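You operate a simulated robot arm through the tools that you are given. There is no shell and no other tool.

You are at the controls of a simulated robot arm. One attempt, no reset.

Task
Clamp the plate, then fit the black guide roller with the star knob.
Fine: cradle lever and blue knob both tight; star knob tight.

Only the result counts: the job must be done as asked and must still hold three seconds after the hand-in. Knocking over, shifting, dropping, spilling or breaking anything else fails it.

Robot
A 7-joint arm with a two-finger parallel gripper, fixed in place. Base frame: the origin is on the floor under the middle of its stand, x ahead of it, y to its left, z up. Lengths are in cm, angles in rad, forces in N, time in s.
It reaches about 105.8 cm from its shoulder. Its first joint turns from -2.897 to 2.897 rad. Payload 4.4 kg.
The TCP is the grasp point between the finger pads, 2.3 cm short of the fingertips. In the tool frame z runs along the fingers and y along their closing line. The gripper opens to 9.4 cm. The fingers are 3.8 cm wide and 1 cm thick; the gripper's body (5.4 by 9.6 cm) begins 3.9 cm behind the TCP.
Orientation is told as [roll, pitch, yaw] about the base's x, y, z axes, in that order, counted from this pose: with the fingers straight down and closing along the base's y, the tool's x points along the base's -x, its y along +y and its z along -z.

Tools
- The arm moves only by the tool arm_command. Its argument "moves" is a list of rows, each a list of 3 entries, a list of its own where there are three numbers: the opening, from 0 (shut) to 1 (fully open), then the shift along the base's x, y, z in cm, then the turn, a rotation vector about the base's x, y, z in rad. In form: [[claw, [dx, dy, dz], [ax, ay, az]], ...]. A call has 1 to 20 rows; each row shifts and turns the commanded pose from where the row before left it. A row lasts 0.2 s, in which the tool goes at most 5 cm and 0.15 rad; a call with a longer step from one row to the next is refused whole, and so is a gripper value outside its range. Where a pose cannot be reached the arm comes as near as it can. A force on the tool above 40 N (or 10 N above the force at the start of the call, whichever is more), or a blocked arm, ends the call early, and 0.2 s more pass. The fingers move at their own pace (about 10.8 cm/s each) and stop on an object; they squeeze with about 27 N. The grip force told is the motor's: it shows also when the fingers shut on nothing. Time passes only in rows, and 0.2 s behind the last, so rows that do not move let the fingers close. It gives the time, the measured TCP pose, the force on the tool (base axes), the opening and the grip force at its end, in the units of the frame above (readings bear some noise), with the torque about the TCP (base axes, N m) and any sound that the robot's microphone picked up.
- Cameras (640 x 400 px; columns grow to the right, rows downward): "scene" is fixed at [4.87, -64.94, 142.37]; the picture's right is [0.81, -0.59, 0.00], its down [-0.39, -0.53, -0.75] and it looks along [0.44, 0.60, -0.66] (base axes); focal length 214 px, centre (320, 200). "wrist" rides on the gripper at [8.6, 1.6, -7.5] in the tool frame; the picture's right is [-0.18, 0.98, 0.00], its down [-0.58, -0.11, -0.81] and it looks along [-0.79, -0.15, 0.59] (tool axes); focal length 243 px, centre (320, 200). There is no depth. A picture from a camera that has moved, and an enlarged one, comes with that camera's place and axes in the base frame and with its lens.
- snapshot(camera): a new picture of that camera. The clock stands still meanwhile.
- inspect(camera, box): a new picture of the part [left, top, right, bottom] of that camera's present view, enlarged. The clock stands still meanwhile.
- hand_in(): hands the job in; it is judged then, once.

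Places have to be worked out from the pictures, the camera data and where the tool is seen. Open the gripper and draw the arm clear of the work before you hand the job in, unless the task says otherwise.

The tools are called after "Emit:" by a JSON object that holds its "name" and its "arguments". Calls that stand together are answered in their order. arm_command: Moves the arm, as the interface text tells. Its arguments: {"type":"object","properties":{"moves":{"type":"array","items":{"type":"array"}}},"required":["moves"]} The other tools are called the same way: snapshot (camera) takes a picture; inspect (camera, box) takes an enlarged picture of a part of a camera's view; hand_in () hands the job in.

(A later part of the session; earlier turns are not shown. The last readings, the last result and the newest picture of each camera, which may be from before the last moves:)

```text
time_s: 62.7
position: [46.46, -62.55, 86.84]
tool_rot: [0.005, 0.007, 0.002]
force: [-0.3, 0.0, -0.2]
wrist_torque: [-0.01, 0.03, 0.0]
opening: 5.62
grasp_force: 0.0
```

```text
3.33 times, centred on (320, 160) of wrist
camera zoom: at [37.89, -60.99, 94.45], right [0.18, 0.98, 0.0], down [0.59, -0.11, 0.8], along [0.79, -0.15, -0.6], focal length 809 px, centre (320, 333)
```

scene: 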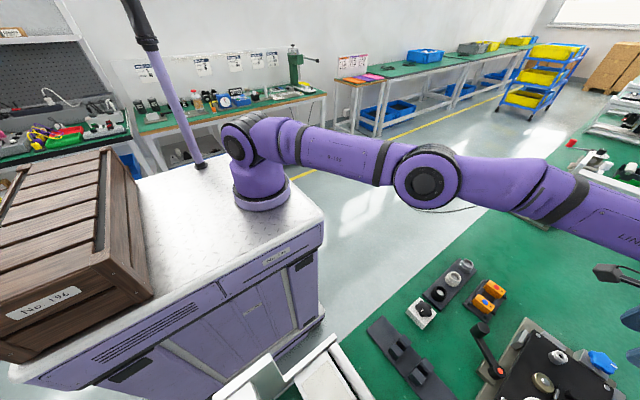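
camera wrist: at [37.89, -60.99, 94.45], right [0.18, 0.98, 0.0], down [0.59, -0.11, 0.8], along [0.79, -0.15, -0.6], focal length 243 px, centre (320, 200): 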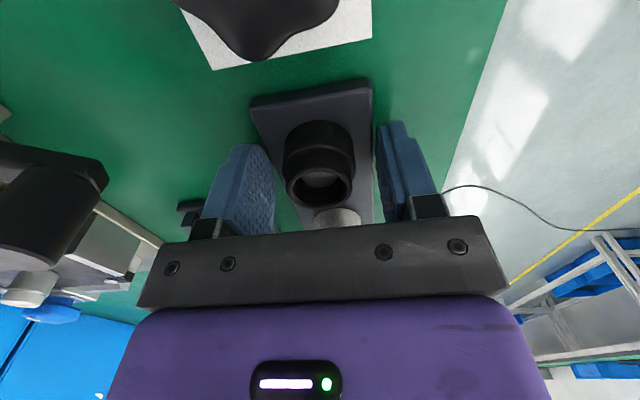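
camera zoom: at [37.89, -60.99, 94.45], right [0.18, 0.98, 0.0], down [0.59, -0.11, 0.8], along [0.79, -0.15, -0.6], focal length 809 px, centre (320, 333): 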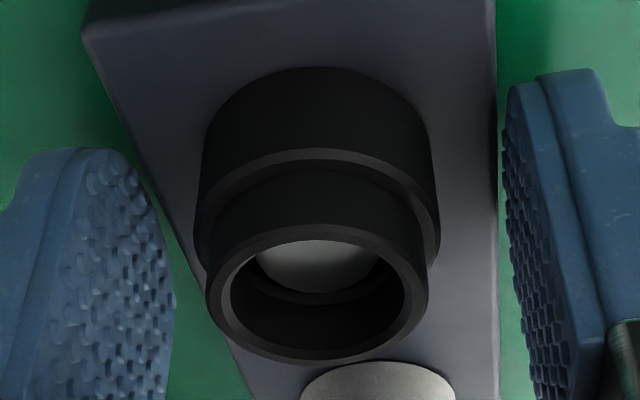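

The fingers straddle the roller nicely. I'll close on it and check the grip.

Emit:
{"name": "arm_command", "arguments": {"moves": [[0.3, [0, 0, 0], [0, 0, 0]], [0, [0, 0, 0], [0, 0, 0]], [0, [0, 0, 0], [0, 0, 0]], [0, [0, 0, 0], [0, 0, 0]]]}}

Emit:
{"name": "inspect", "arguments": {"camera": "wrist", "box": [240, 100, 400, 220]}}

```text
time_s: 63.7
position: [46.42, -62.53, 86.81]
tool_rot: [0.006, 0.007, -0.001]
force: [0.0, 5.7, -2.5]
wrist_torque: [0.36, -0.09, -0.41]
opening: 5.39
grasp_force: 44.8
```

```text
3.33 times, centred on (320, 160) of wrist
camera zoom: at [37.89, -60.95, 94.45], right [0.18, 0.98, 0.0], down [0.59, -0.11, 0.8], along [0.79, -0.15, -0.6], focal length 809 px, centre (320, 333)
```

zoom: 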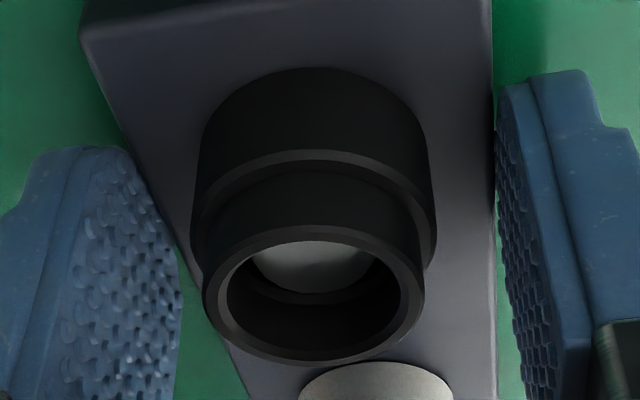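

The opening of 5.39 means the fingertips caught the holder strip, not the roller, so the strip's top is higher than I thought. I'll open at once and raise 1 cm.

Emit:
{"name": "arm_command", "arguments": {"moves": [[0.62, [0, 0, 0], [0, 0, 0]], [0.62, [0, 0, 0], [0, 0, 0]], [0.62, [0, 0, 1.0], [0, 0, 0]], [0.62, [0, 0, 0], [0, 0, 0]]]}}

Emit:
{"name": "inspect", "arguments": {"camera": "wrist", "box": [240, 100, 400, 220]}}

Emit:
{"name": "inspect", "arguments": {"camera": "scene", "box": [395, 245, 525, 335]}}

```text
time_s: 64.7
position: [46.26, -62.57, 87.69]
tool_rot: [0.006, 0.009, 0.0]
force: [-0.4, 0.5, -0.3]
wrist_torque: [0.0, 0.01, 0.01]
opening: 5.85
grasp_force: 0.0
```

```text
3.33 times, centred on (320, 160) of wrist
camera zoom: at [37.79, -60.97, 95.41], right [0.18, 0.98, 0.0], down [0.59, -0.11, 0.8], along [0.79, -0.15, -0.6], focal length 809 px, centre (320, 333)
```

zoom: 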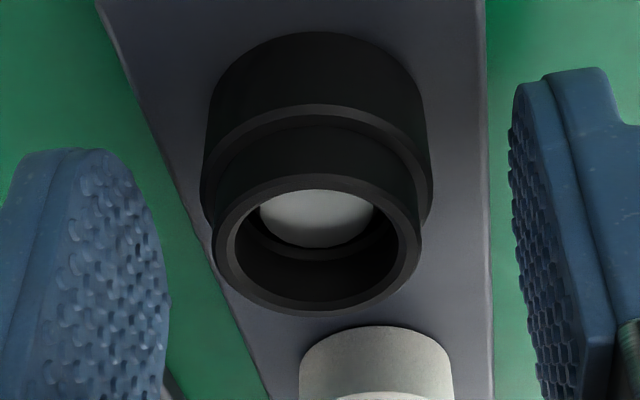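

```text
4.44 times, centred on (460, 290) of scene
camera zoom: at [4.87, -64.94, 142.37], right [0.81, -0.59, 0.0], down [-0.39, -0.53, -0.75], along [0.44, 0.6, -0.66], focal length 953 px, centre (-302, -200)
```

zoom: 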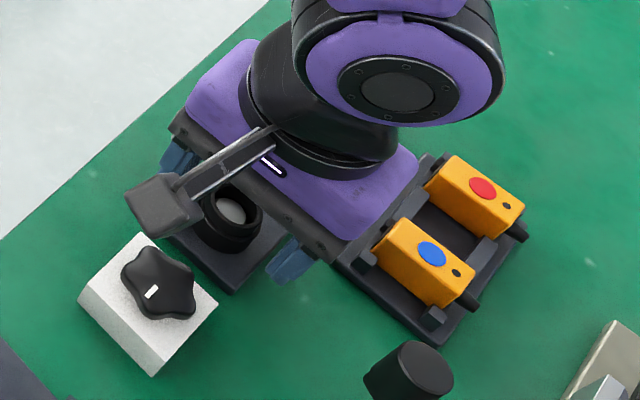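

Re-deriving from three views, the roller's centre is (45.87, -62.5), its top is at about 87.8 and the holder top is at about 85.3. I'll re-centre with the tips just above the strip and grip again.

Emit:
{"name": "arm_command", "arguments": {"moves": [[0.62, [-0.38, 0.06, 0.3], [0, 0, 0]], [0.62, [0, 0, 0], [0, 0, 0]], [0.45, [0, 0, 0], [0, 0, 0]], [0.3, [0, 0, 0], [0, 0, 0]], [0.2, [0, 0, 0], [0, 0, 0]], [0.2, [0, 0, 0], [0, 0, 0]]]}}

Emit:
{"name": "inspect", "arguments": {"camera": "wrist", "box": [240, 100, 400, 220]}}

```text
time_s: 66.1
position: [45.9, -62.56, 88.01]
tool_rot: [0.004, 0.008, -0.001]
force: [-0.1, 1.2, 0.5]
wrist_torque: [0.0, -0.02, 0.02]
opening: 3.27
grasp_force: 26.8
```

```text
3.33 times, centred on (320, 160) of wrist
camera zoom: at [37.44, -60.92, 95.72], right [0.18, 0.98, 0.0], down [0.59, -0.11, 0.8], along [0.79, -0.15, -0.6], focal length 809 px, centre (320, 333)
```

zoom: 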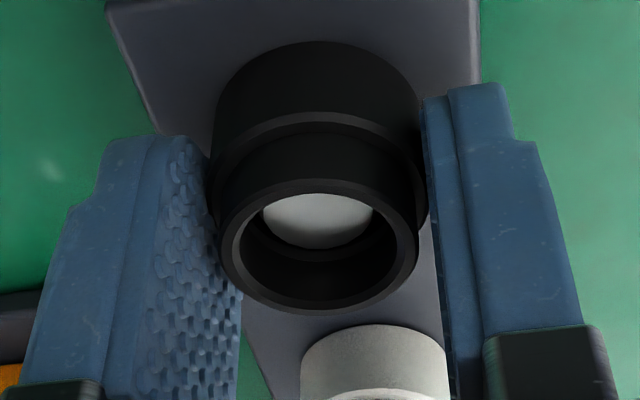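

Gripped at 3.27 cm on the roller's flange. Lifting it straight up.

Emit:
{"name": "arm_command", "arguments": {"moves": [[0, [0, 0, 0], [0, 0, 0]], [0, [0, 0, 0.8], [0, 0, 0]], [0, [0, 0, 1.5], [0, 0, 0]], [0, [0, 0, 2.5], [0, 0, 0]], [0, [0, 0, 3.0], [0, 0, 0]], [0, [0, 0, 3.0], [0, 0, 0]], [0, [0, 0, 0], [0, 0, 0]]]}}

Emit:
{"name": "snapshot", "arguments": {"camera": "wrist"}}

Emit:
{"name": "inspect", "arguments": {"camera": "wrist", "box": [240, 100, 400, 220]}}

Emit:
{"name": "inspect", "arguments": {"camera": "scene", "box": [395, 225, 525, 325]}}

```text
time_s: 67.7
position: [46.08, -62.34, 98.9]
tool_rot: [0.005, 0.007, -0.002]
force: [-0.1, 0.7, -0.5]
wrist_torque: [0.03, 0.0, -0.03]
opening: 3.25
grasp_force: 26.8
```

```text
taken
camera wrist: at [37.54, -60.79, 106.52], right [0.18, 0.98, 0.0], down [0.59, -0.11, 0.8], along [0.79, -0.15, -0.6], focal length 243 px, centre (320, 200)
```

wrist: 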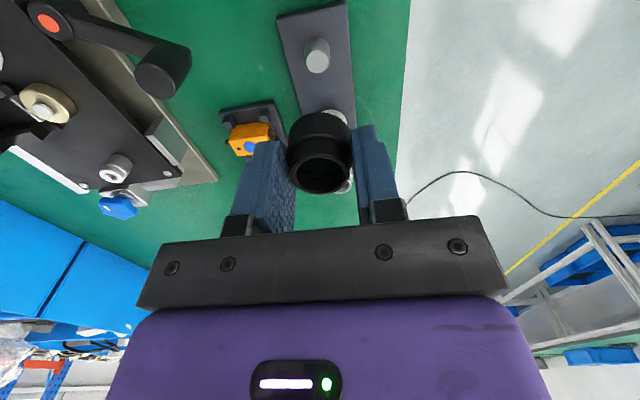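

```text
3.33 times, centred on (320, 160) of wrist
camera zoom: at [37.54, -60.79, 106.52], right [0.18, 0.98, 0.0], down [0.59, -0.11, 0.8], along [0.79, -0.15, -0.6], focal length 809 px, centre (320, 333)
```

zoom: 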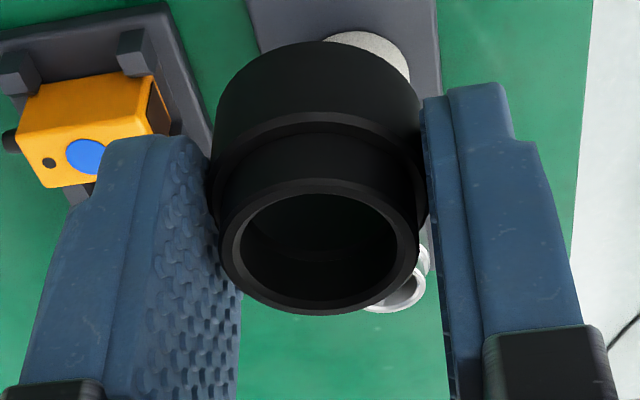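

```text
4.00 times, centred on (460, 275) of scene
camera zoom: at [4.87, -64.94, 142.37], right [0.81, -0.59, 0.0], down [-0.39, -0.53, -0.75], along [0.44, 0.6, -0.66], focal length 858 px, centre (-240, -100)
```

zoom: 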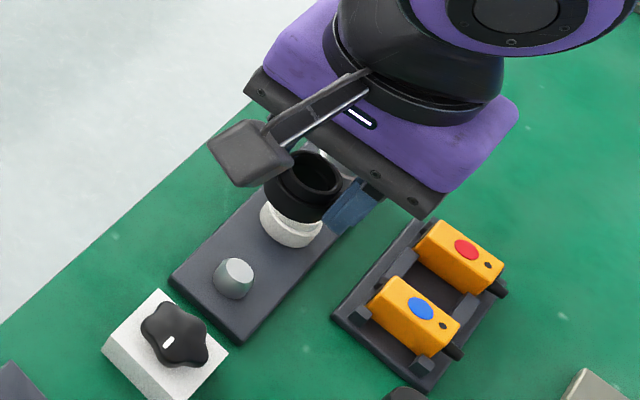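

The roller is held and its peg is visible. I'll zoom on the peg and the post to compare their diameters.

Emit:
{"name": "inspect", "arguments": {"camera": "wrist", "box": [277, 10, 357, 90]}}

Emit:
{"name": "inspect", "arguments": {"camera": "wrist", "box": [75, 130, 155, 210]}}

Emit:
{"name": "inspect", "arguments": {"camera": "scene", "box": [435, 275, 475, 310]}}

Emit:
{"name": "inspect", "arguments": {"camera": "scene", "box": [535, 335, 585, 375]}}

```text
5.00 times, centred on (317, 50) of wrist
camera zoom: at [37.54, -60.79, 106.52], right [0.18, 0.98, 0.0], down [0.59, -0.11, 0.8], along [0.79, -0.15, -0.6], focal length 1213 px, centre (335, 950)
```

zoom: 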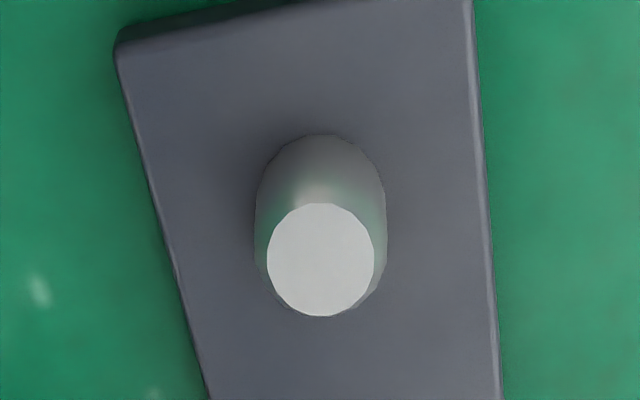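

```text
5.00 times, centred on (115, 170) of wrist
camera zoom: at [37.54, -60.79, 106.52], right [0.18, 0.98, 0.0], down [0.59, -0.11, 0.8], along [0.79, -0.15, -0.6], focal length 1213 px, centre (1345, 350)
```

zoom: 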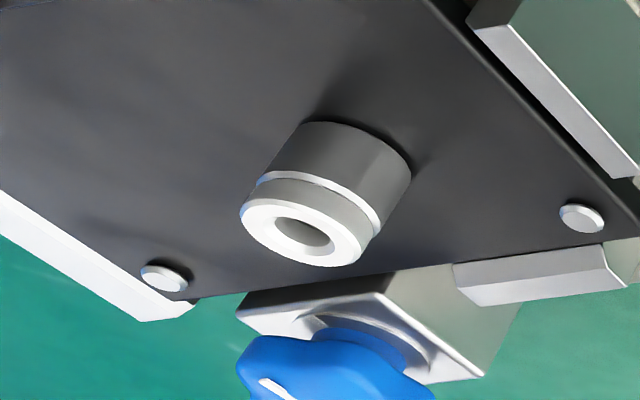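

```text
11.43 times, centred on (455, 292) of scene
camera zoom: at [4.87, -64.94, 142.37], right [0.81, -0.59, 0.0], down [-0.39, -0.53, -0.75], along [0.44, 0.6, -0.66], focal length 2451 px, centre (-1223, -857)
```

zoom: 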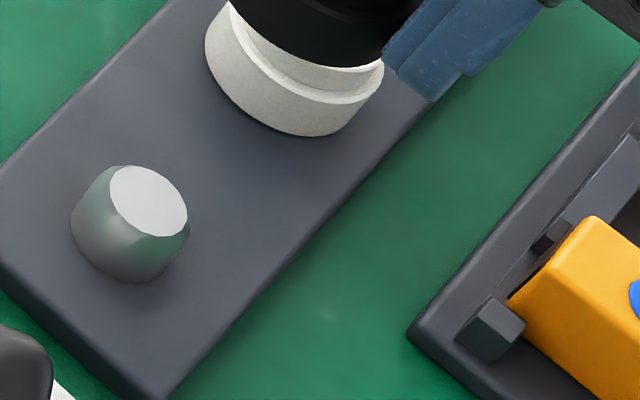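

```text
10.00 times, centred on (560, 355) of scene
camera zoom: at [4.87, -64.94, 142.37], right [0.81, -0.59, 0.0], down [-0.39, -0.53, -0.75], along [0.44, 0.6, -0.66], focal length 2145 px, centre (-2080, -1350)
```

zoom: 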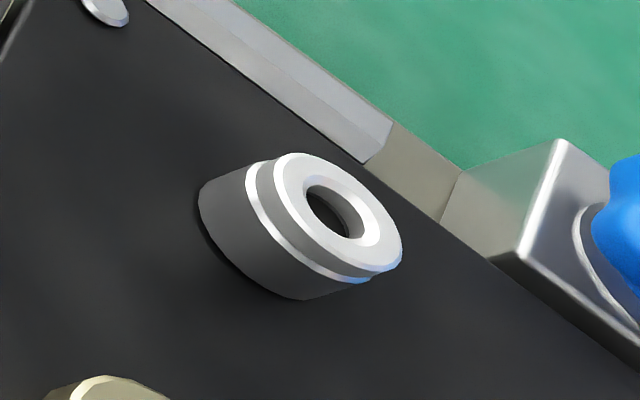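

Three wrist views put the post centre at about (51.4, -84.2) with its top at about 90.4. The roller sits about 0.2 cm toward -x of the TCP in the grip. I'll carry it over to hover above the post.

Emit:
{"name": "arm_command", "arguments": {"moves": [[0, [0.92, -3.65, 0], [0, 0, 0]], [0, [0.92, -3.65, 0], [0, 0, 0]], [0, [0.92, -3.65, 0], [0, 0, 0]], [0, [0.92, -3.65, 0], [0, 0, 0]], [0, [0.92, -3.65, -0.3], [0, 0, 0]], [0, [0.92, -3.65, -0.3], [0, 0, 0]], [0, [0, 0, 0], [0, 0, 0]]]}}

Emit:
{"name": "snapshot", "arguments": {"camera": "wrist"}}

Emit:
{"name": "inspect", "arguments": {"camera": "wrist", "box": [240, 40, 400, 220]}}

```text
time_s: 69.3
position: [51.53, -84.26, 98.47]
tool_rot: [0.006, 0.007, 0.0]
force: [-0.4, 0.5, 0.3]
wrist_torque: [0.0, 0.0, 0.0]
opening: 3.26
grasp_force: 27.5
```

```text
taken
camera wrist: at [42.95, -82.75, 106.13], right [0.18, 0.98, 0.0], down [0.59, -0.11, 0.8], along [0.79, -0.15, -0.6], focal length 243 px, centre (320, 200)
```

wrist: 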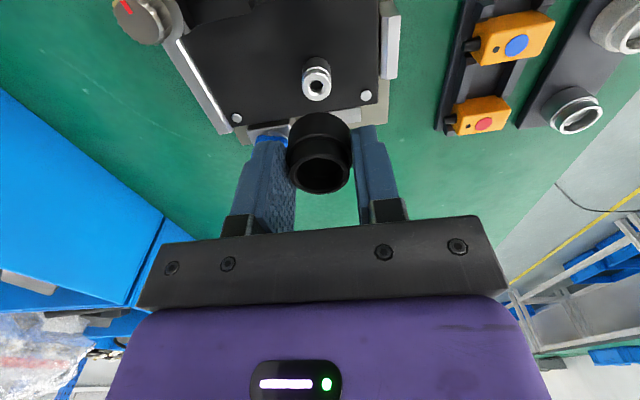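

```text
2.22 times, centred on (320, 130) of wrist
camera zoom: at [42.95, -82.75, 106.13], right [0.18, 0.98, 0.0], down [0.59, -0.11, 0.8], along [0.79, -0.15, -0.6], focal length 539 px, centre (320, 356)
```

zoom: 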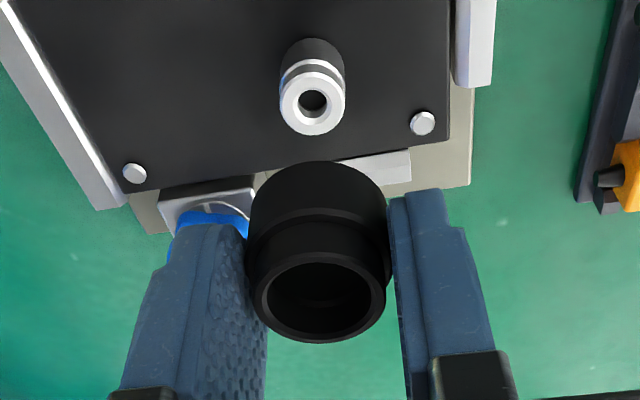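

The view shows the post at about (51.4, -84.5) and the roller's centre at about (51.3, -84.3), so I need a shift of about (+0.1, -0.2). I'll apply that and descend until the roller's bottom is just above the post.

Emit:
{"name": "arm_command", "arguments": {"moves": [[0, [0.1, -0.2, -1.5], [0, 0, 0]], [0, [0, 0, -1.5], [0, 0, 0]], [0, [0, 0, -1.2], [0, 0, 0]], [0, [0, 0, 0], [0, 0, 0]]]}}

Emit:
{"name": "inspect", "arguments": {"camera": "wrist", "box": [240, 60, 400, 220]}}

Emit:
{"name": "inspect", "arguments": {"camera": "scene", "box": [520, 310, 600, 380]}}

```text
time_s: 70.3
position: [51.58, -84.6, 94.21]
tool_rot: [0.005, 0.006, -0.001]
force: [-0.3, 0.9, -0.3]
wrist_torque: [0.02, 0.01, -0.03]
opening: 3.24
grasp_force: 26.6
```

```text
2.50 times, centred on (320, 140) of wrist
camera zoom: at [42.99, -83.01, 101.82], right [0.18, 0.98, 0.0], down [0.59, -0.11, 0.8], along [0.79, -0.15, -0.6], focal length 606 px, centre (320, 350)
```

zoom: 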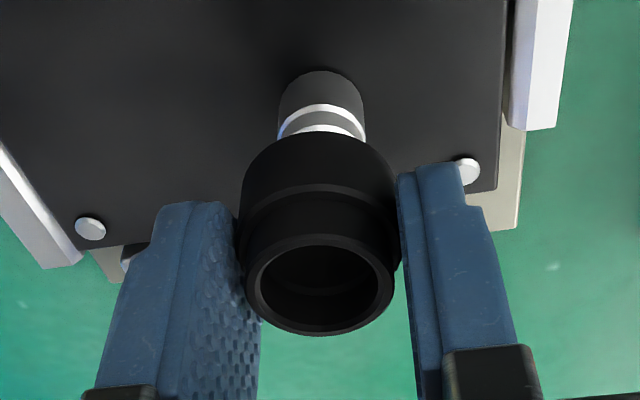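

```text
5.71 times, centred on (560, 345) of scene
camera zoom: at [4.87, -64.94, 142.37], right [0.81, -0.59, 0.0], down [-0.39, -0.53, -0.75], along [0.44, 0.6, -0.66], focal length 1226 px, centre (-1051, -629)
```

zoom: 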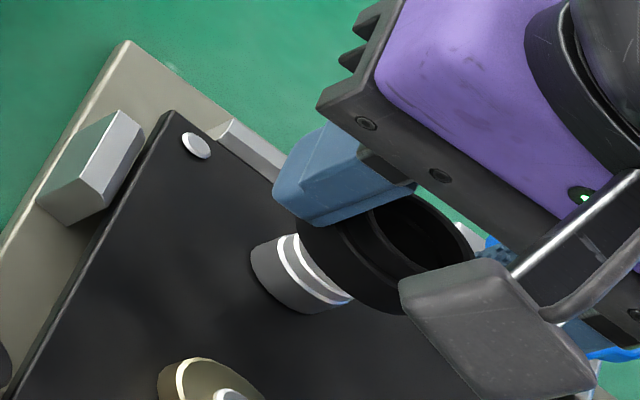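

The roller and post are aligned left-right in the wrist view. I'll descend slowly and watch the vertical force for contact.

Emit:
{"name": "arm_command", "arguments": {"moves": [[0, [0, 0, -0.5], [0, 0, 0]], [0, [0, 0, -0.4], [0, 0, 0]], [0, [0, 0, -0.3], [0, 0, 0]], [0, [0, 0, 0], [0, 0, 0]]]}}

Emit:
{"name": "inspect", "arguments": {"camera": "wrist", "box": [240, 60, 400, 220]}}

```text
time_s: 71.3
position: [51.6, -84.52, 92.9]
tool_rot: [0.005, 0.007, 0.001]
force: [-0.1, -0.6, 0.1]
wrist_torque: [0.01, 0.04, 0.02]
opening: 3.27
grasp_force: 26.7
```

```text
2.50 times, centred on (320, 140) of wrist
camera zoom: at [43.0, -82.96, 100.56], right [0.18, 0.98, 0.0], down [0.59, -0.11, 0.8], along [0.79, -0.15, -0.6], focal length 606 px, centre (320, 350)
```

zoom: 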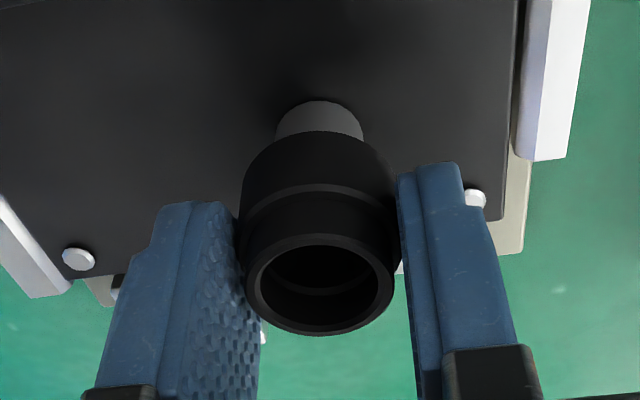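

No contact yet and it's still well aligned. Continuing down in small steps.

Emit:
{"name": "arm_command", "arguments": {"moves": [[0, [0, 0, -0.2], [0, 0, 0]], [0, [0, 0, -0.2], [0, 0, 0]], [0, [0, 0, 0], [0, 0, 0]]]}}

Emit:
{"name": "inspect", "arguments": {"camera": "wrist", "box": [240, 60, 400, 220]}}

```text
time_s: 72.1
position: [51.55, -84.44, 92.47]
tool_rot: [0.006, 0.007, -0.001]
force: [-0.3, -0.1, -0.3]
wrist_torque: [0.01, 0.01, -0.01]
opening: 3.24
grasp_force: 27.3
```

```text
2.50 times, centred on (320, 140) of wrist
camera zoom: at [43.01, -82.96, 100.1], right [0.18, 0.98, 0.0], down [0.59, -0.11, 0.8], along [0.79, -0.15, -0.6], focal length 606 px, centre (320, 350)
```

zoom: 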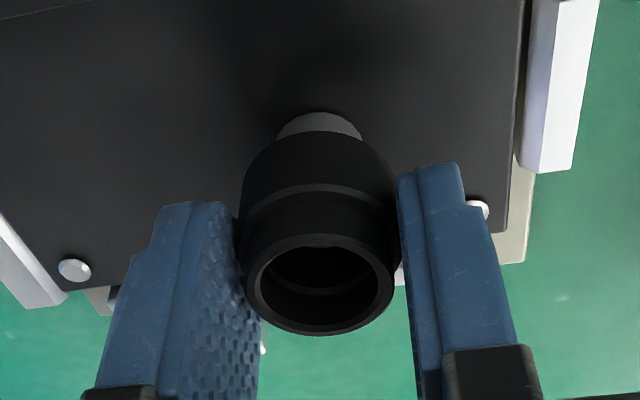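

Still no force at z = 92.5. Continuing.

Emit:
{"name": "arm_command", "arguments": {"moves": [[0, [0, 0, -0.2], [0, 0, 0]], [0, [0, 0, -0.2], [0, 0, 0]], [0, [0, 0, 0], [0, 0, 0]]]}}

Emit:
{"name": "inspect", "arguments": {"camera": "wrist", "box": [240, 60, 400, 220]}}

```text
time_s: 72.9
position: [51.47, -84.52, 92.07]
tool_rot: [0.005, 0.007, -0.002]
force: [-0.7, 1.5, -0.3]
wrist_torque: [0.04, 0.04, -0.01]
opening: 3.25
grasp_force: 27.0
```

```text
2.50 times, centred on (320, 140) of wrist
camera zoom: at [43.03, -82.97, 99.76], right [0.18, 0.98, 0.0], down [0.59, -0.11, 0.8], along [0.79, -0.15, -0.6], focal length 606 px, centre (320, 350)
```

zoom: 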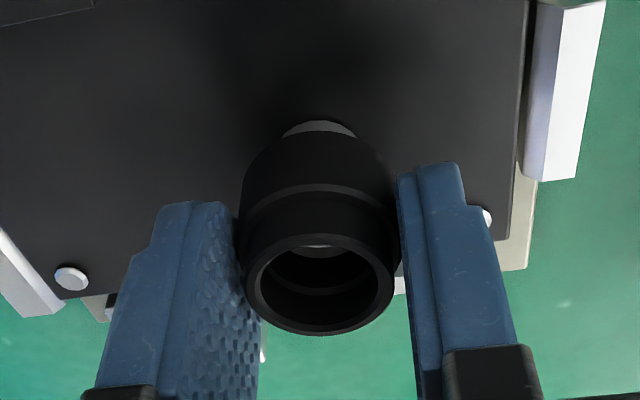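

A light spot appears inside the bore, so the post has entered the roller. I'll continue down until it seats.

Emit:
{"name": "arm_command", "arguments": {"moves": [[0, [0, 0, -0.3], [0, 0, 0]], [0, [0, 0, -0.3], [0, 0, 0]], [0, [0, 0, -0.2], [0, 0, 0]], [0, [0, 0, 0], [0, 0, 0]]]}}

Emit:
{"name": "inspect", "arguments": {"camera": "wrist", "box": [240, 60, 400, 220]}}

```text
time_s: 73.9
position: [51.6, -84.53, 91.35]
tool_rot: [0.006, 0.007, 0.0]
force: [-0.7, 0.5, -0.7]
wrist_torque: [0.0, 0.02, -0.01]
opening: 3.23
grasp_force: 27.2
```

```text
2.50 times, centred on (320, 140) of wrist
camera zoom: at [43.02, -82.96, 98.92], right [0.18, 0.98, 0.0], down [0.59, -0.11, 0.8], along [0.79, -0.15, -0.6], focal length 606 px, centre (320, 350)
```

zoom: 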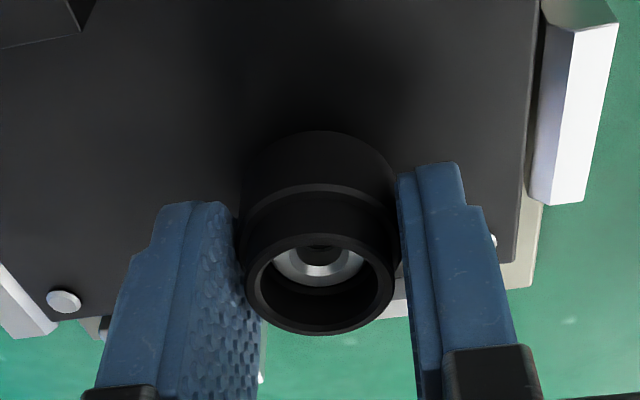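

The post's top ring is visible and centred inside the bore. Continuing down to seat it.

Emit:
{"name": "arm_command", "arguments": {"moves": [[0, [0, 0, -0.3], [0, 0, 0]], [0, [0, 0, -0.3], [0, 0, 0]], [0, [0, 0, -0.2], [0, 0, 0]], [0, [0, 0, 0], [0, 0, 0]]]}}

Emit:
{"name": "inspect", "arguments": {"camera": "wrist", "box": [240, 60, 400, 220]}}

```text
time_s: 74.9
position: [51.51, -84.62, 90.85]
tool_rot: [0.001, 0.005, -0.001]
force: [1.5, 0.7, 35.0]
wrist_torque: [0.04, 0.09, -0.01]
opening: 3.27
grasp_force: 27.0
```

```text
2.50 times, centred on (320, 140) of wrist
camera zoom: at [42.99, -82.92, 98.49], right [0.18, 0.98, 0.0], down [0.58, -0.11, 0.8], along [0.79, -0.15, -0.59], focal length 606 px, centre (320, 350)
```

zoom: 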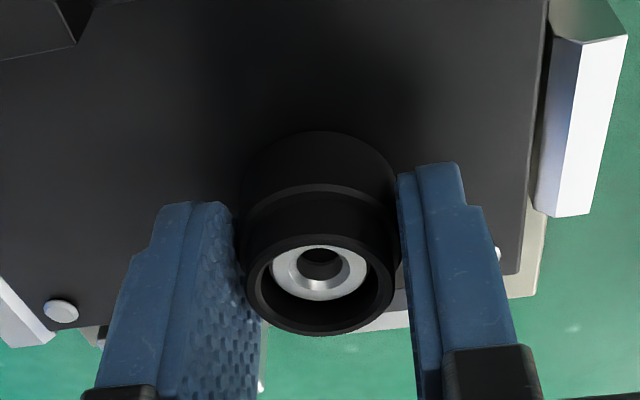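

Vertical force rises to 35 N at z = 90.85. That puts the roller's bottom at about 88.1, the plate surface, with the post top 0.35 cm below the roller rim, so it's seated. I'll relieve the press, open gently and lift away.

Emit:
{"name": "arm_command", "arguments": {"moves": [[0, [0, 0, 0.15], [0, 0, 0]], [0, [0, 0, 0.1], [0, 0, 0]], [0.37, [0, 0, 0], [0, 0, 0]], [0.45, [0, 0, 0], [0, 0, 0]], [0.48, [0, 0, 0], [0, 0, 0]], [0.48, [0, 0, 1.5], [0, 0, 0]], [0.48, [0, 0, 2.5], [0, 0, 0]], [0.48, [0, 0, 3.0], [0, 0, 0]], [0.48, [0, 0, 0], [0, 0, 0]]]}}

Emit:
{"name": "inspect", "arguments": {"camera": "wrist", "box": [240, 20, 400, 160]}}

Emit:
{"name": "inspect", "arguments": {"camera": "scene", "box": [460, 310, 640, 400]}}

```text
time_s: 76.9
position: [51.73, -84.43, 97.77]
tool_rot: [0.006, 0.007, -0.001]
force: [0.1, -0.7, -0.8]
wrist_torque: [0.03, 0.0, -0.01]
opening: 4.51
grasp_force: 0.1
```

```text
2.86 times, centred on (320, 90) of wrist
camera zoom: at [43.19, -82.81, 105.37], right [0.18, 0.98, 0.0], down [0.59, -0.11, 0.8], along [0.79, -0.15, -0.6], focal length 693 px, centre (320, 514)
```

zoom: 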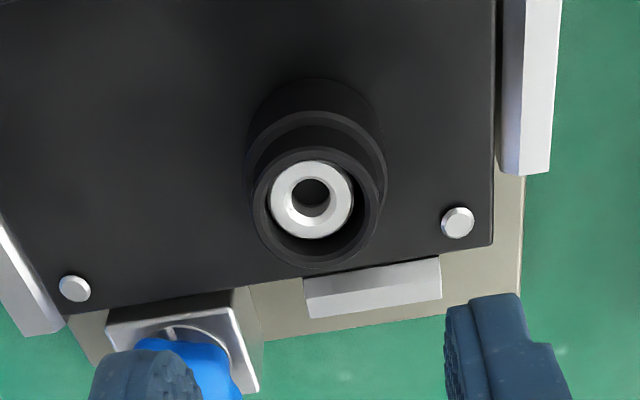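

```text
3.56 times, centred on (550, 355) of scene
camera zoom: at [4.87, -64.94, 142.37], right [0.81, -0.59, 0.0], down [-0.39, -0.53, -0.75], along [0.44, 0.6, -0.66], focal length 763 px, centre (-498, -351)
```

zoom: 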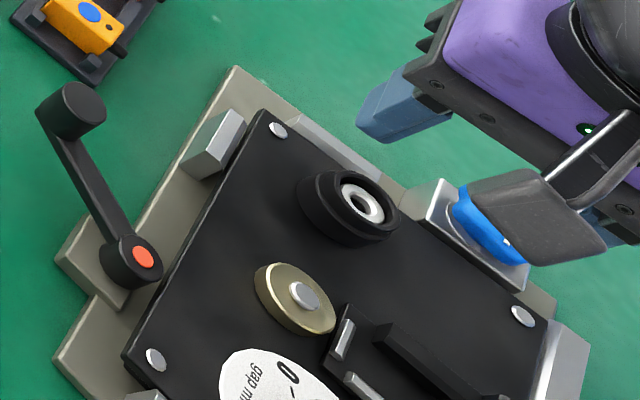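

The roller is seated cleanly on the post. Now I'll move over to the star knob on the white block near (38.5, -62.5).

Emit:
{"name": "arm_command", "arguments": {"moves": [[0.6, [-2.19, 3.64, 0.37], [0, 0, 0]], [0.6, [-2.19, 3.64, 0.37], [0, 0, 0]], [0.6, [-2.19, 3.64, 0.37], [0, 0, 0]], [0.6, [-2.19, 3.64, 0.37], [0, 0, 0]], [0.6, [-2.19, 3.64, 0.37], [0, 0, 0]], [0.6, [-2.19, 3.64, 0.37], [0, 0, 0]], [0.6, [0, 0, 0], [0, 0, 0]]]}}

Emit:
{"name": "snapshot", "arguments": {"camera": "wrist"}}

Emit:
{"name": "inspect", "arguments": {"camera": "wrist", "box": [240, 10, 400, 140]}}

Emit:
{"name": "inspect", "arguments": {"camera": "scene", "box": [400, 280, 450, 330]}}

```text
time_s: 78.5
position: [38.33, -62.93, 100.15]
tool_rot: [0.006, 0.007, 0.0]
force: [-0.2, -0.7, -0.1]
wrist_torque: [0.01, 0.02, 0.0]
opening: 5.62
grasp_force: 0.0
```

```text
taken
camera wrist: at [29.83, -61.4, 107.66], right [0.18, 0.98, 0.0], down [0.59, -0.11, 0.8], along [0.79, -0.15, -0.6], focal length 243 px, centre (320, 200)
```

wrist: 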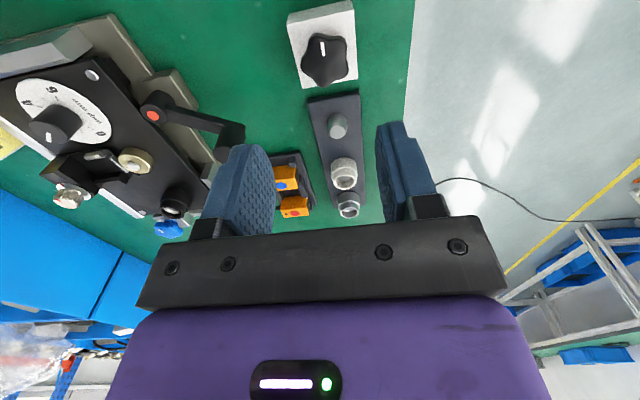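

```text
3.08 times, centred on (320, 75) of wrist
camera zoom: at [29.83, -61.4, 107.66], right [0.18, 0.98, 0.0], down [0.59, -0.11, 0.8], along [0.79, -0.15, -0.6], focal length 746 px, centre (320, 585)
```

zoom: 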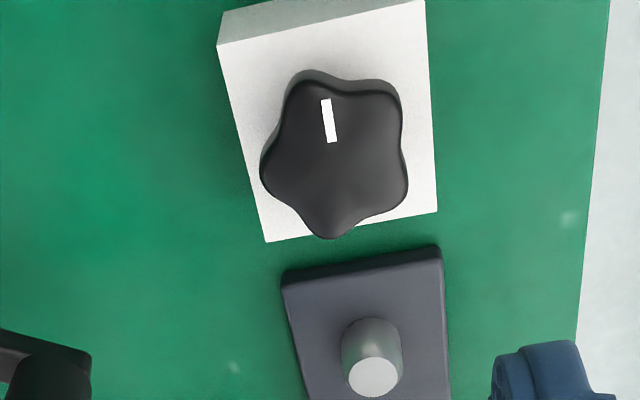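

```text
8.00 times, centred on (425, 305) of scene
camera zoom: at [4.87, -64.94, 142.37], right [0.81, -0.59, 0.0], down [-0.39, -0.53, -0.75], along [0.44, 0.6, -0.66], focal length 1716 px, centre (-520, -640)
```

zoom: 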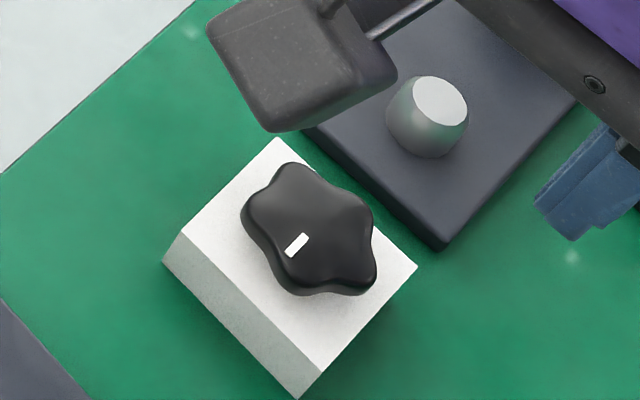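

The star knob has five lobes and is about 3.6 cm across, with its centre near (38.2, -62.6). I'll descend partway for a closer fix on its height and position.

Emit:
{"name": "arm_command", "arguments": {"moves": [[0.6, [-0.1, 0.3, -2.5], [0, 0, 0]], [0.6, [0, 0, -2.5], [0, 0, 0]], [0.6, [0, 0, -1.5], [0, 0, 0]], [0.6, [0, 0, 0], [0, 0, 0]]]}}

Emit:
{"name": "inspect", "arguments": {"camera": "wrist", "box": [240, 40, 400, 170]}}

Emit:
{"name": "inspect", "arguments": {"camera": "scene", "box": [400, 270, 470, 330]}}

```text
time_s: 79.5
position: [38.09, -62.62, 93.38]
tool_rot: [0.005, 0.008, -0.001]
force: [-0.2, 0.3, -0.4]
wrist_torque: [-0.01, 0.01, 0.0]
opening: 5.65
grasp_force: 0.0
```

```text
3.08 times, centred on (320, 105) of wrist
camera zoom: at [29.65, -60.95, 101.05], right [0.18, 0.98, 0.0], down [0.59, -0.11, 0.8], along [0.79, -0.15, -0.6], focal length 746 px, centre (320, 492)
```

zoom: 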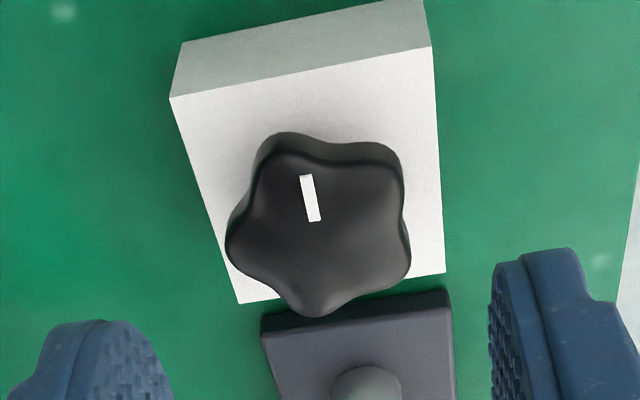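

```text
6.67 times, centred on (435, 300) of scene
camera zoom: at [4.87, -64.94, 142.37], right [0.81, -0.59, 0.0], down [-0.39, -0.53, -0.75], along [0.44, 0.6, -0.66], focal length 1430 px, centre (-447, -467)
```

zoom: 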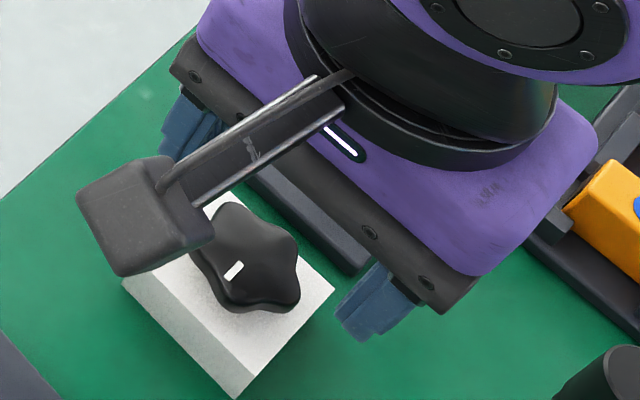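

Triangulating its marker puts the knob's top at z ≈ 88.6, with the marker pointing toward -x. I'll zoom in further to find the centre.

Emit:
{"name": "inspect", "arguments": {"camera": "wrist", "box": [285, 70, 355, 130]}}

```text
6.67 times, centred on (320, 100) of wrist
camera zoom: at [29.65, -60.95, 101.05], right [0.18, 0.98, 0.0], down [0.59, -0.11, 0.8], along [0.79, -0.15, -0.6], focal length 1618 px, centre (320, 867)
```

zoom: 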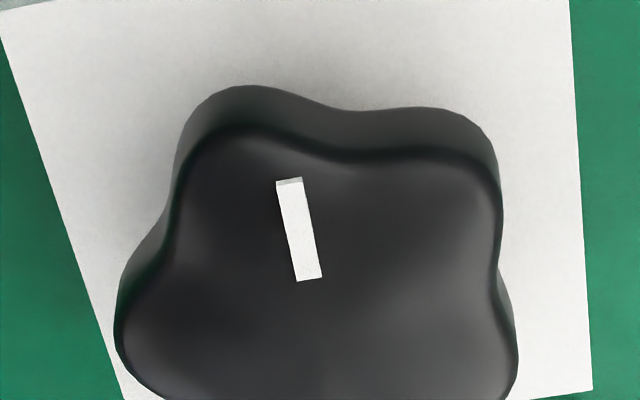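

The knob's centre is about (38.1, -62.45), its top 88.6, and the block top about 86.6. I'll align with a lobe (yaw +0.07), descend with the tips just above the block, and check.

Emit:
{"name": "arm_command", "arguments": {"moves": [[0.6, [0, 0.15, -1.5], [0, 0, 0.07]], [0.6, [0, 0, -1.5], [0, 0, 0]], [0.6, [0, 0, -1.05], [0, 0, 0]], [0.6, [0, 0, 0], [0, 0, 0]]]}}

Emit:
{"name": "inspect", "arguments": {"camera": "wrist", "box": [240, 70, 400, 220]}}

```text
time_s: 80.5
position: [38.27, -62.3, 89.45]
tool_rot: [0.007, 0.007, 0.07]
force: [-0.2, 0.7, -0.1]
wrist_torque: [0.02, 0.0, 0.0]
opening: 5.67
grasp_force: 0.1
```

```text
2.67 times, centred on (320, 145) of wrist
camera zoom: at [29.74, -61.35, 97.03], right [0.12, 0.99, 0.0], down [0.59, -0.07, 0.8], along [0.8, -0.09, -0.6], focal length 647 px, centre (320, 347)
```

zoom: 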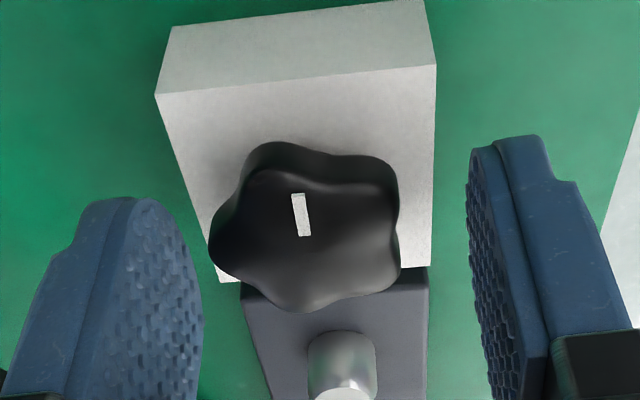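

The knob is slightly toward -y and -x of the TCP. I'll shift (-0.15, -0.15), lower a touch and close gently.

Emit:
{"name": "arm_command", "arguments": {"moves": [[0.6, [-0.15, -0.15, -0.2], [0, 0, 0]], [0.5, [0, 0, 0], [0, 0, 0]], [0.4, [0, 0, 0], [0, 0, 0]], [0.3, [0, 0, 0], [0, 0, 0]], [0.2, [0, 0, 0], [0, 0, 0]], [0.1, [0, 0, 0], [0, 0, 0]]]}}

Emit:
{"name": "inspect", "arguments": {"camera": "wrist", "box": [240, 70, 400, 220]}}

```text
time_s: 81.9
position: [38.22, -62.4, 89.31]
tool_rot: [0.005, 0.008, 0.069]
force: [-0.2, 0.1, -1.6]
wrist_torque: [0.01, 0.02, 0.0]
opening: 3.53
grasp_force: 27.2
```

```text
2.67 times, centred on (320, 145) of wrist
camera zoom: at [29.59, -61.49, 96.82], right [0.12, 0.99, 0.0], down [0.59, -0.07, 0.8], along [0.8, -0.09, -0.6], focal length 647 px, centre (320, 347)
```

zoom: 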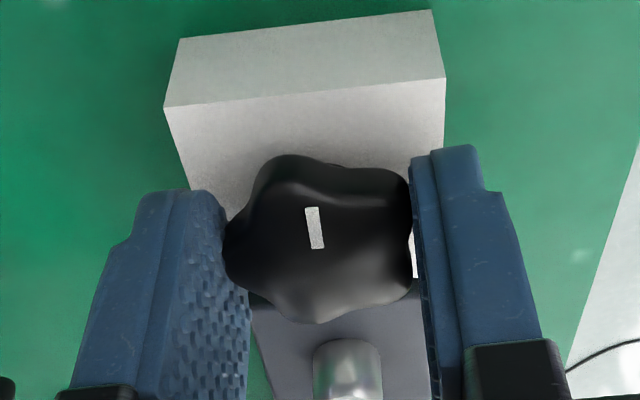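

Gripped at 3.53 cm. I'll lift slowly and check that the block stays put.

Emit:
{"name": "arm_command", "arguments": {"moves": [[0, [0, 0, 0], [0, 0, 0]], [0, [0, 0, 0.4], [0, 0, 0]], [0, [0, 0, 0.4], [0, 0, 0]], [0, [0, 0, 0.4], [0, 0, 0]], [0, [0, 0, 0], [0, 0, 0]]]}}

Emit:
{"name": "inspect", "arguments": {"camera": "wrist", "box": [240, 70, 400, 220]}}

Emit:
{"name": "inspect", "arguments": {"camera": "scene", "box": [400, 270, 470, 330]}}

```text
time_s: 83.1
position: [38.03, -62.42, 90.38]
tool_rot: [0.006, 0.007, 0.07]
force: [1.1, 0.0, -0.9]
wrist_torque: [-0.03, -0.02, 0.01]
opening: 3.55
grasp_force: 27.1
```

```text
2.67 times, centred on (320, 145) of wrist
camera zoom: at [29.49, -61.45, 98.05], right [0.11, 0.99, 0.0], down [0.59, -0.07, 0.8], along [0.8, -0.09, -0.6], focal length 647 px, centre (320, 347)
```

zoom: 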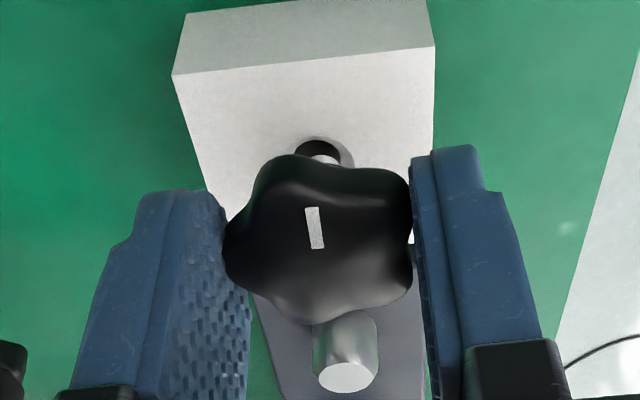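

```text
6.67 times, centred on (435, 300) of scene
camera zoom: at [4.87, -64.94, 142.37], right [0.81, -0.59, 0.0], down [-0.39, -0.53, -0.75], along [0.44, 0.6, -0.66], focal length 1430 px, centre (-447, -467)
```

zoom: 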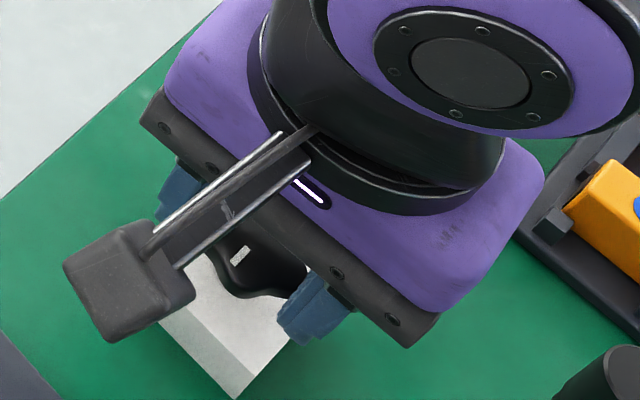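

The knob lifts freely and the block stays. Its stud is visible above the block's hole. Lifting further to see the stud.

Emit:
{"name": "arm_command", "arguments": {"moves": [[0, [0, 0, 1.0], [0, 0, 0]], [0, [0, 0, 2.0], [0, 0, 0]], [0, [0, 0, 2.5], [0, 0, 0]], [0, [0, 0, 2.5], [0, 0, 0]], [0, [0, 0, 0], [0, 0, 0]]]}}

Emit:
{"name": "inspect", "arguments": {"camera": "wrist", "box": [240, 60, 400, 220]}}

Emit:
{"name": "inspect", "arguments": {"camera": "scene", "box": [380, 250, 470, 330]}}

```text
time_s: 84.3
position: [38.24, -62.36, 98.25]
tool_rot: [0.005, 0.007, 0.07]
force: [0.4, 0.4, -1.0]
wrist_torque: [-0.02, 0.02, 0.01]
opening: 3.56
grasp_force: 27.3
```

```text
2.50 times, centred on (320, 140) of wrist
camera zoom: at [29.6, -61.37, 106.01], right [0.12, 0.99, 0.0], down [0.59, -0.07, 0.8], along [0.8, -0.09, -0.6], focal length 606 px, centre (320, 350)
```

zoom: 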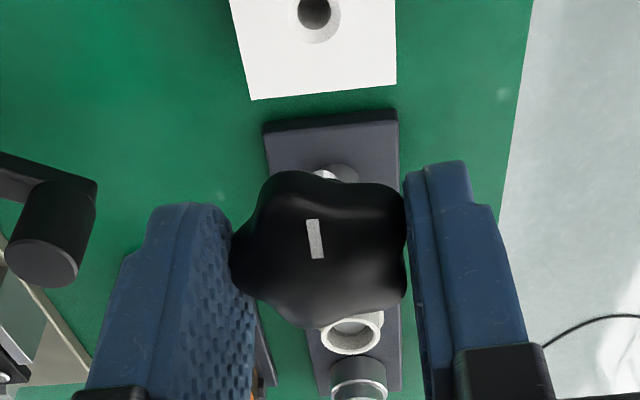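

```text
5.00 times, centred on (425, 290) of scene
camera zoom: at [4.87, -64.94, 142.37], right [0.81, -0.59, 0.0], down [-0.39, -0.53, -0.75], along [0.44, 0.6, -0.66], focal length 1072 px, centre (-205, -250)
```

zoom: 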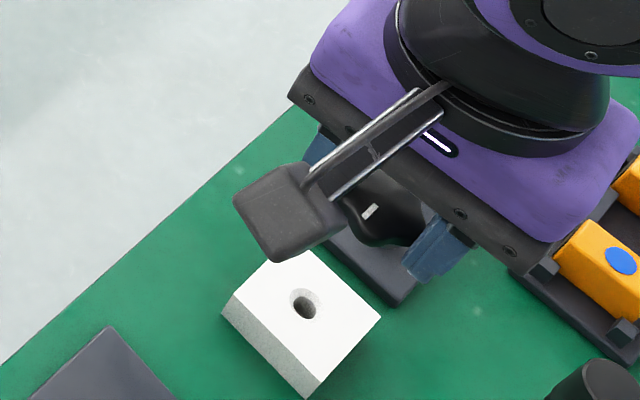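

I'll measure the block hole's exact pixel position now, since it marks the knob's axis relative to the hand.

Emit:
{"name": "inspect", "arguments": {"camera": "wrist", "box": [290, 40, 350, 90]}}

Emit:
{"name": "snapshot", "arguments": {"camera": "wrist"}}

```text
8.00 times, centred on (320, 65) of wrist
camera zoom: at [29.6, -61.37, 106.01], right [0.12, 0.99, 0.0], down [0.59, -0.07, 0.8], along [0.8, -0.09, -0.6], focal length 1941 px, centre (320, 1280)
```

zoom: 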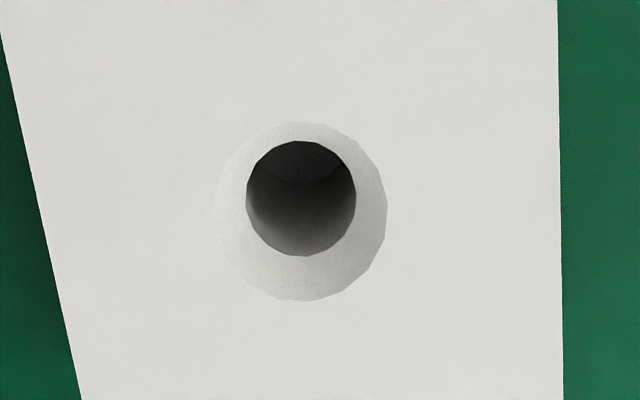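

```text
taken
camera wrist: at [29.6, -61.37, 106.01], right [0.12, 0.99, 0.0], down [0.59, -0.07, 0.8], along [0.8, -0.09, -0.6], focal length 243 px, centre (320, 200)
```

wrist: 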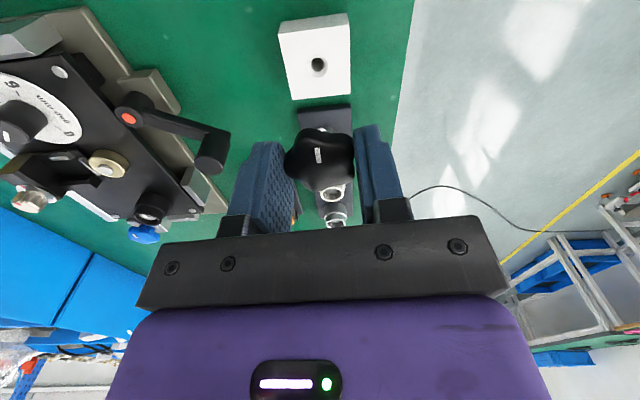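

The block hole's centre is at pixel (317.6, 66.2), u = -0.010 and v = -0.551. If I hover over the post 3.69 cm higher and match that pixel, the knob axis will line up with the post's hole. Moving there now.

Emit:
{"name": "arm_command", "arguments": {"moves": [[0, [2.165, -3.66, 0.62], [0, 0, 0]], [0, [2.165, -3.66, 0.62], [0, 0, 0]], [0, [2.165, -3.66, 0.62], [0, 0, 0]], [0, [2.165, -3.66, 0.61], [0, 0, 0]], [0, [2.165, -3.66, 0.61], [0, 0, 0]], [0, [2.165, -3.65, 0.61], [0, 0, 0]], [0, [0, 0, 0], [0, 0, 0]], [0, [0, 0, 0], [0, 0, 0]]]}}

Emit:
{"name": "inspect", "arguments": {"camera": "wrist", "box": [290, 40, 350, 90]}}

Emit:
{"name": "snapshot", "arguments": {"camera": "wrist"}}

```text
time_s: 86.1
position: [51.09, -84.24, 102.07]
tool_rot: [0.003, 0.008, 0.071]
force: [0.1, 0.0, -0.6]
wrist_torque: [0.01, 0.0, 0.0]
opening: 3.55
grasp_force: 27.0
```

```text
8.00 times, centred on (320, 65) of wrist
camera zoom: at [42.52, -83.36, 109.72], right [0.11, 0.99, 0.0], down [0.59, -0.07, 0.8], along [0.8, -0.09, -0.6], focal length 1941 px, centre (320, 1280)
```

zoom: 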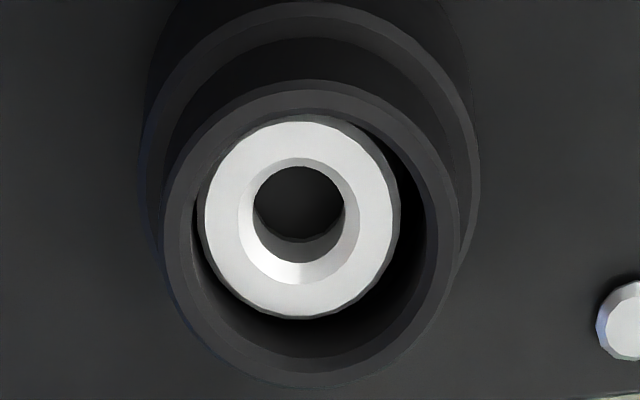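

```text
taken
camera wrist: at [42.52, -83.36, 109.72], right [0.11, 0.99, 0.0], down [0.59, -0.07, 0.8], along [0.8, -0.09, -0.6], focal length 243 px, centre (320, 200)
```

wrist: 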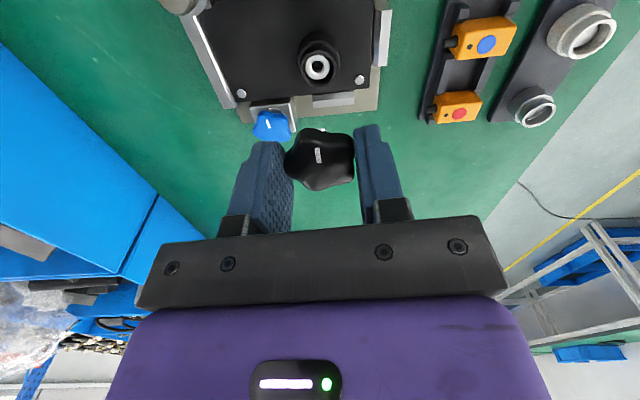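

The post's centre is at zoom (300, 220) against a target of (300.5, 210.5), only about 0.1 cm off in x. I'll correct that and descend toward the hole.

Emit:
{"name": "arm_command", "arguments": {"moves": [[0, [0.1, 0, -1.8], [0, 0, 0]], [0, [0, 0, -1.8], [0, 0, 0]], [0, [0, 0, -1.4], [0, 0, 0]], [0, [0, 0, 0], [0, 0, 0]]]}}

Emit:
{"name": "inspect", "arguments": {"camera": "wrist", "box": [260, 60, 380, 200]}}

Emit:
{"name": "inspect", "arguments": {"camera": "scene", "box": [520, 300, 610, 380]}}

```text
time_s: 87.1
position: [51.25, -84.43, 97.14]
tool_rot: [0.007, 0.007, 0.07]
force: [-0.9, 0.2, -0.4]
wrist_torque: [0.0, -0.04, -0.02]
opening: 3.56
grasp_force: 27.1
```

```text
2.86 times, centred on (320, 130) of wrist
camera zoom: at [42.62, -83.38, 104.72], right [0.11, 0.99, 0.0], down [0.59, -0.07, 0.8], along [0.8, -0.09, -0.6], focal length 693 px, centre (320, 400)
```

zoom: 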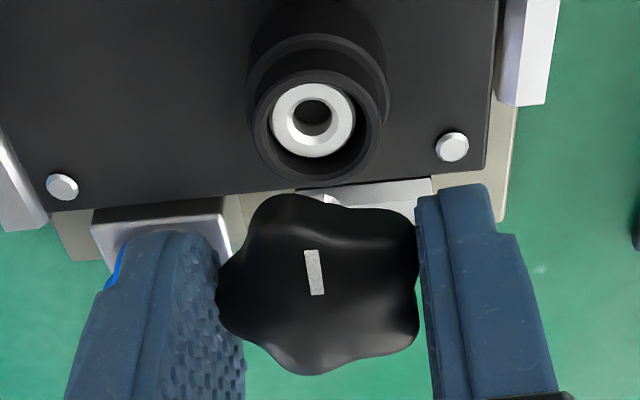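

```text
5.00 times, centred on (565, 340) of scene
camera zoom: at [4.87, -64.94, 142.37], right [0.81, -0.59, 0.0], down [-0.39, -0.53, -0.75], along [0.44, 0.6, -0.66], focal length 1072 px, centre (-905, -500)
```

zoom: 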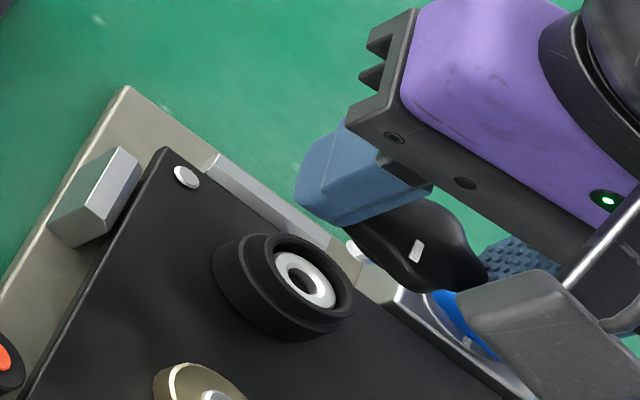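

The stud's pale tip just shows below the knob in both views. I'll descend a bit more and check again.

Emit:
{"name": "arm_command", "arguments": {"moves": [[0, [0, 0, -0.8], [0, 0, 0]], [0, [0, 0, -0.7], [0, 0, 0]], [0, [0, 0, 0], [0, 0, 0]]]}}

Emit:
{"name": "inspect", "arguments": {"camera": "wrist", "box": [280, 80, 360, 160]}}

Emit:
{"name": "inspect", "arguments": {"camera": "scene", "box": [540, 320, 600, 370]}}

```text
time_s: 87.9
position: [51.18, -84.35, 95.62]
tool_rot: [0.004, 0.007, 0.069]
force: [0.8, -0.4, -0.5]
wrist_torque: [0.0, 0.0, -0.02]
opening: 3.56
grasp_force: 26.9
```

```text
5.00 times, centred on (320, 120) of wrist
camera zoom: at [42.58, -83.42, 103.25], right [0.11, 0.99, 0.0], down [0.59, -0.07, 0.8], along [0.8, -0.09, -0.6], focal length 1213 px, centre (320, 600)
```

zoom: 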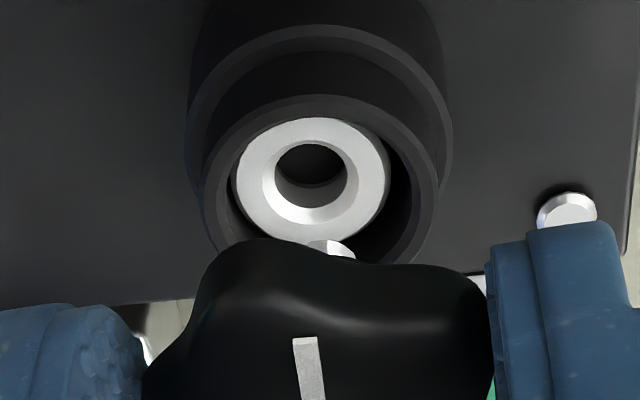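

```text
8.00 times, centred on (570, 345) of scene
camera zoom: at [4.87, -64.94, 142.37], right [0.81, -0.59, 0.0], down [-0.39, -0.53, -0.75], along [0.44, 0.6, -0.66], focal length 1716 px, centre (-1680, -960)
```

zoom: 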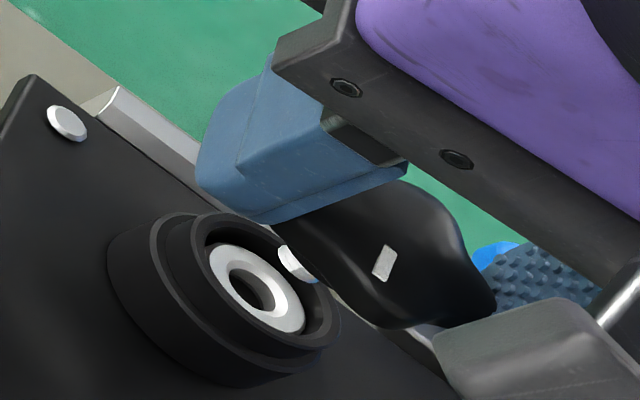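

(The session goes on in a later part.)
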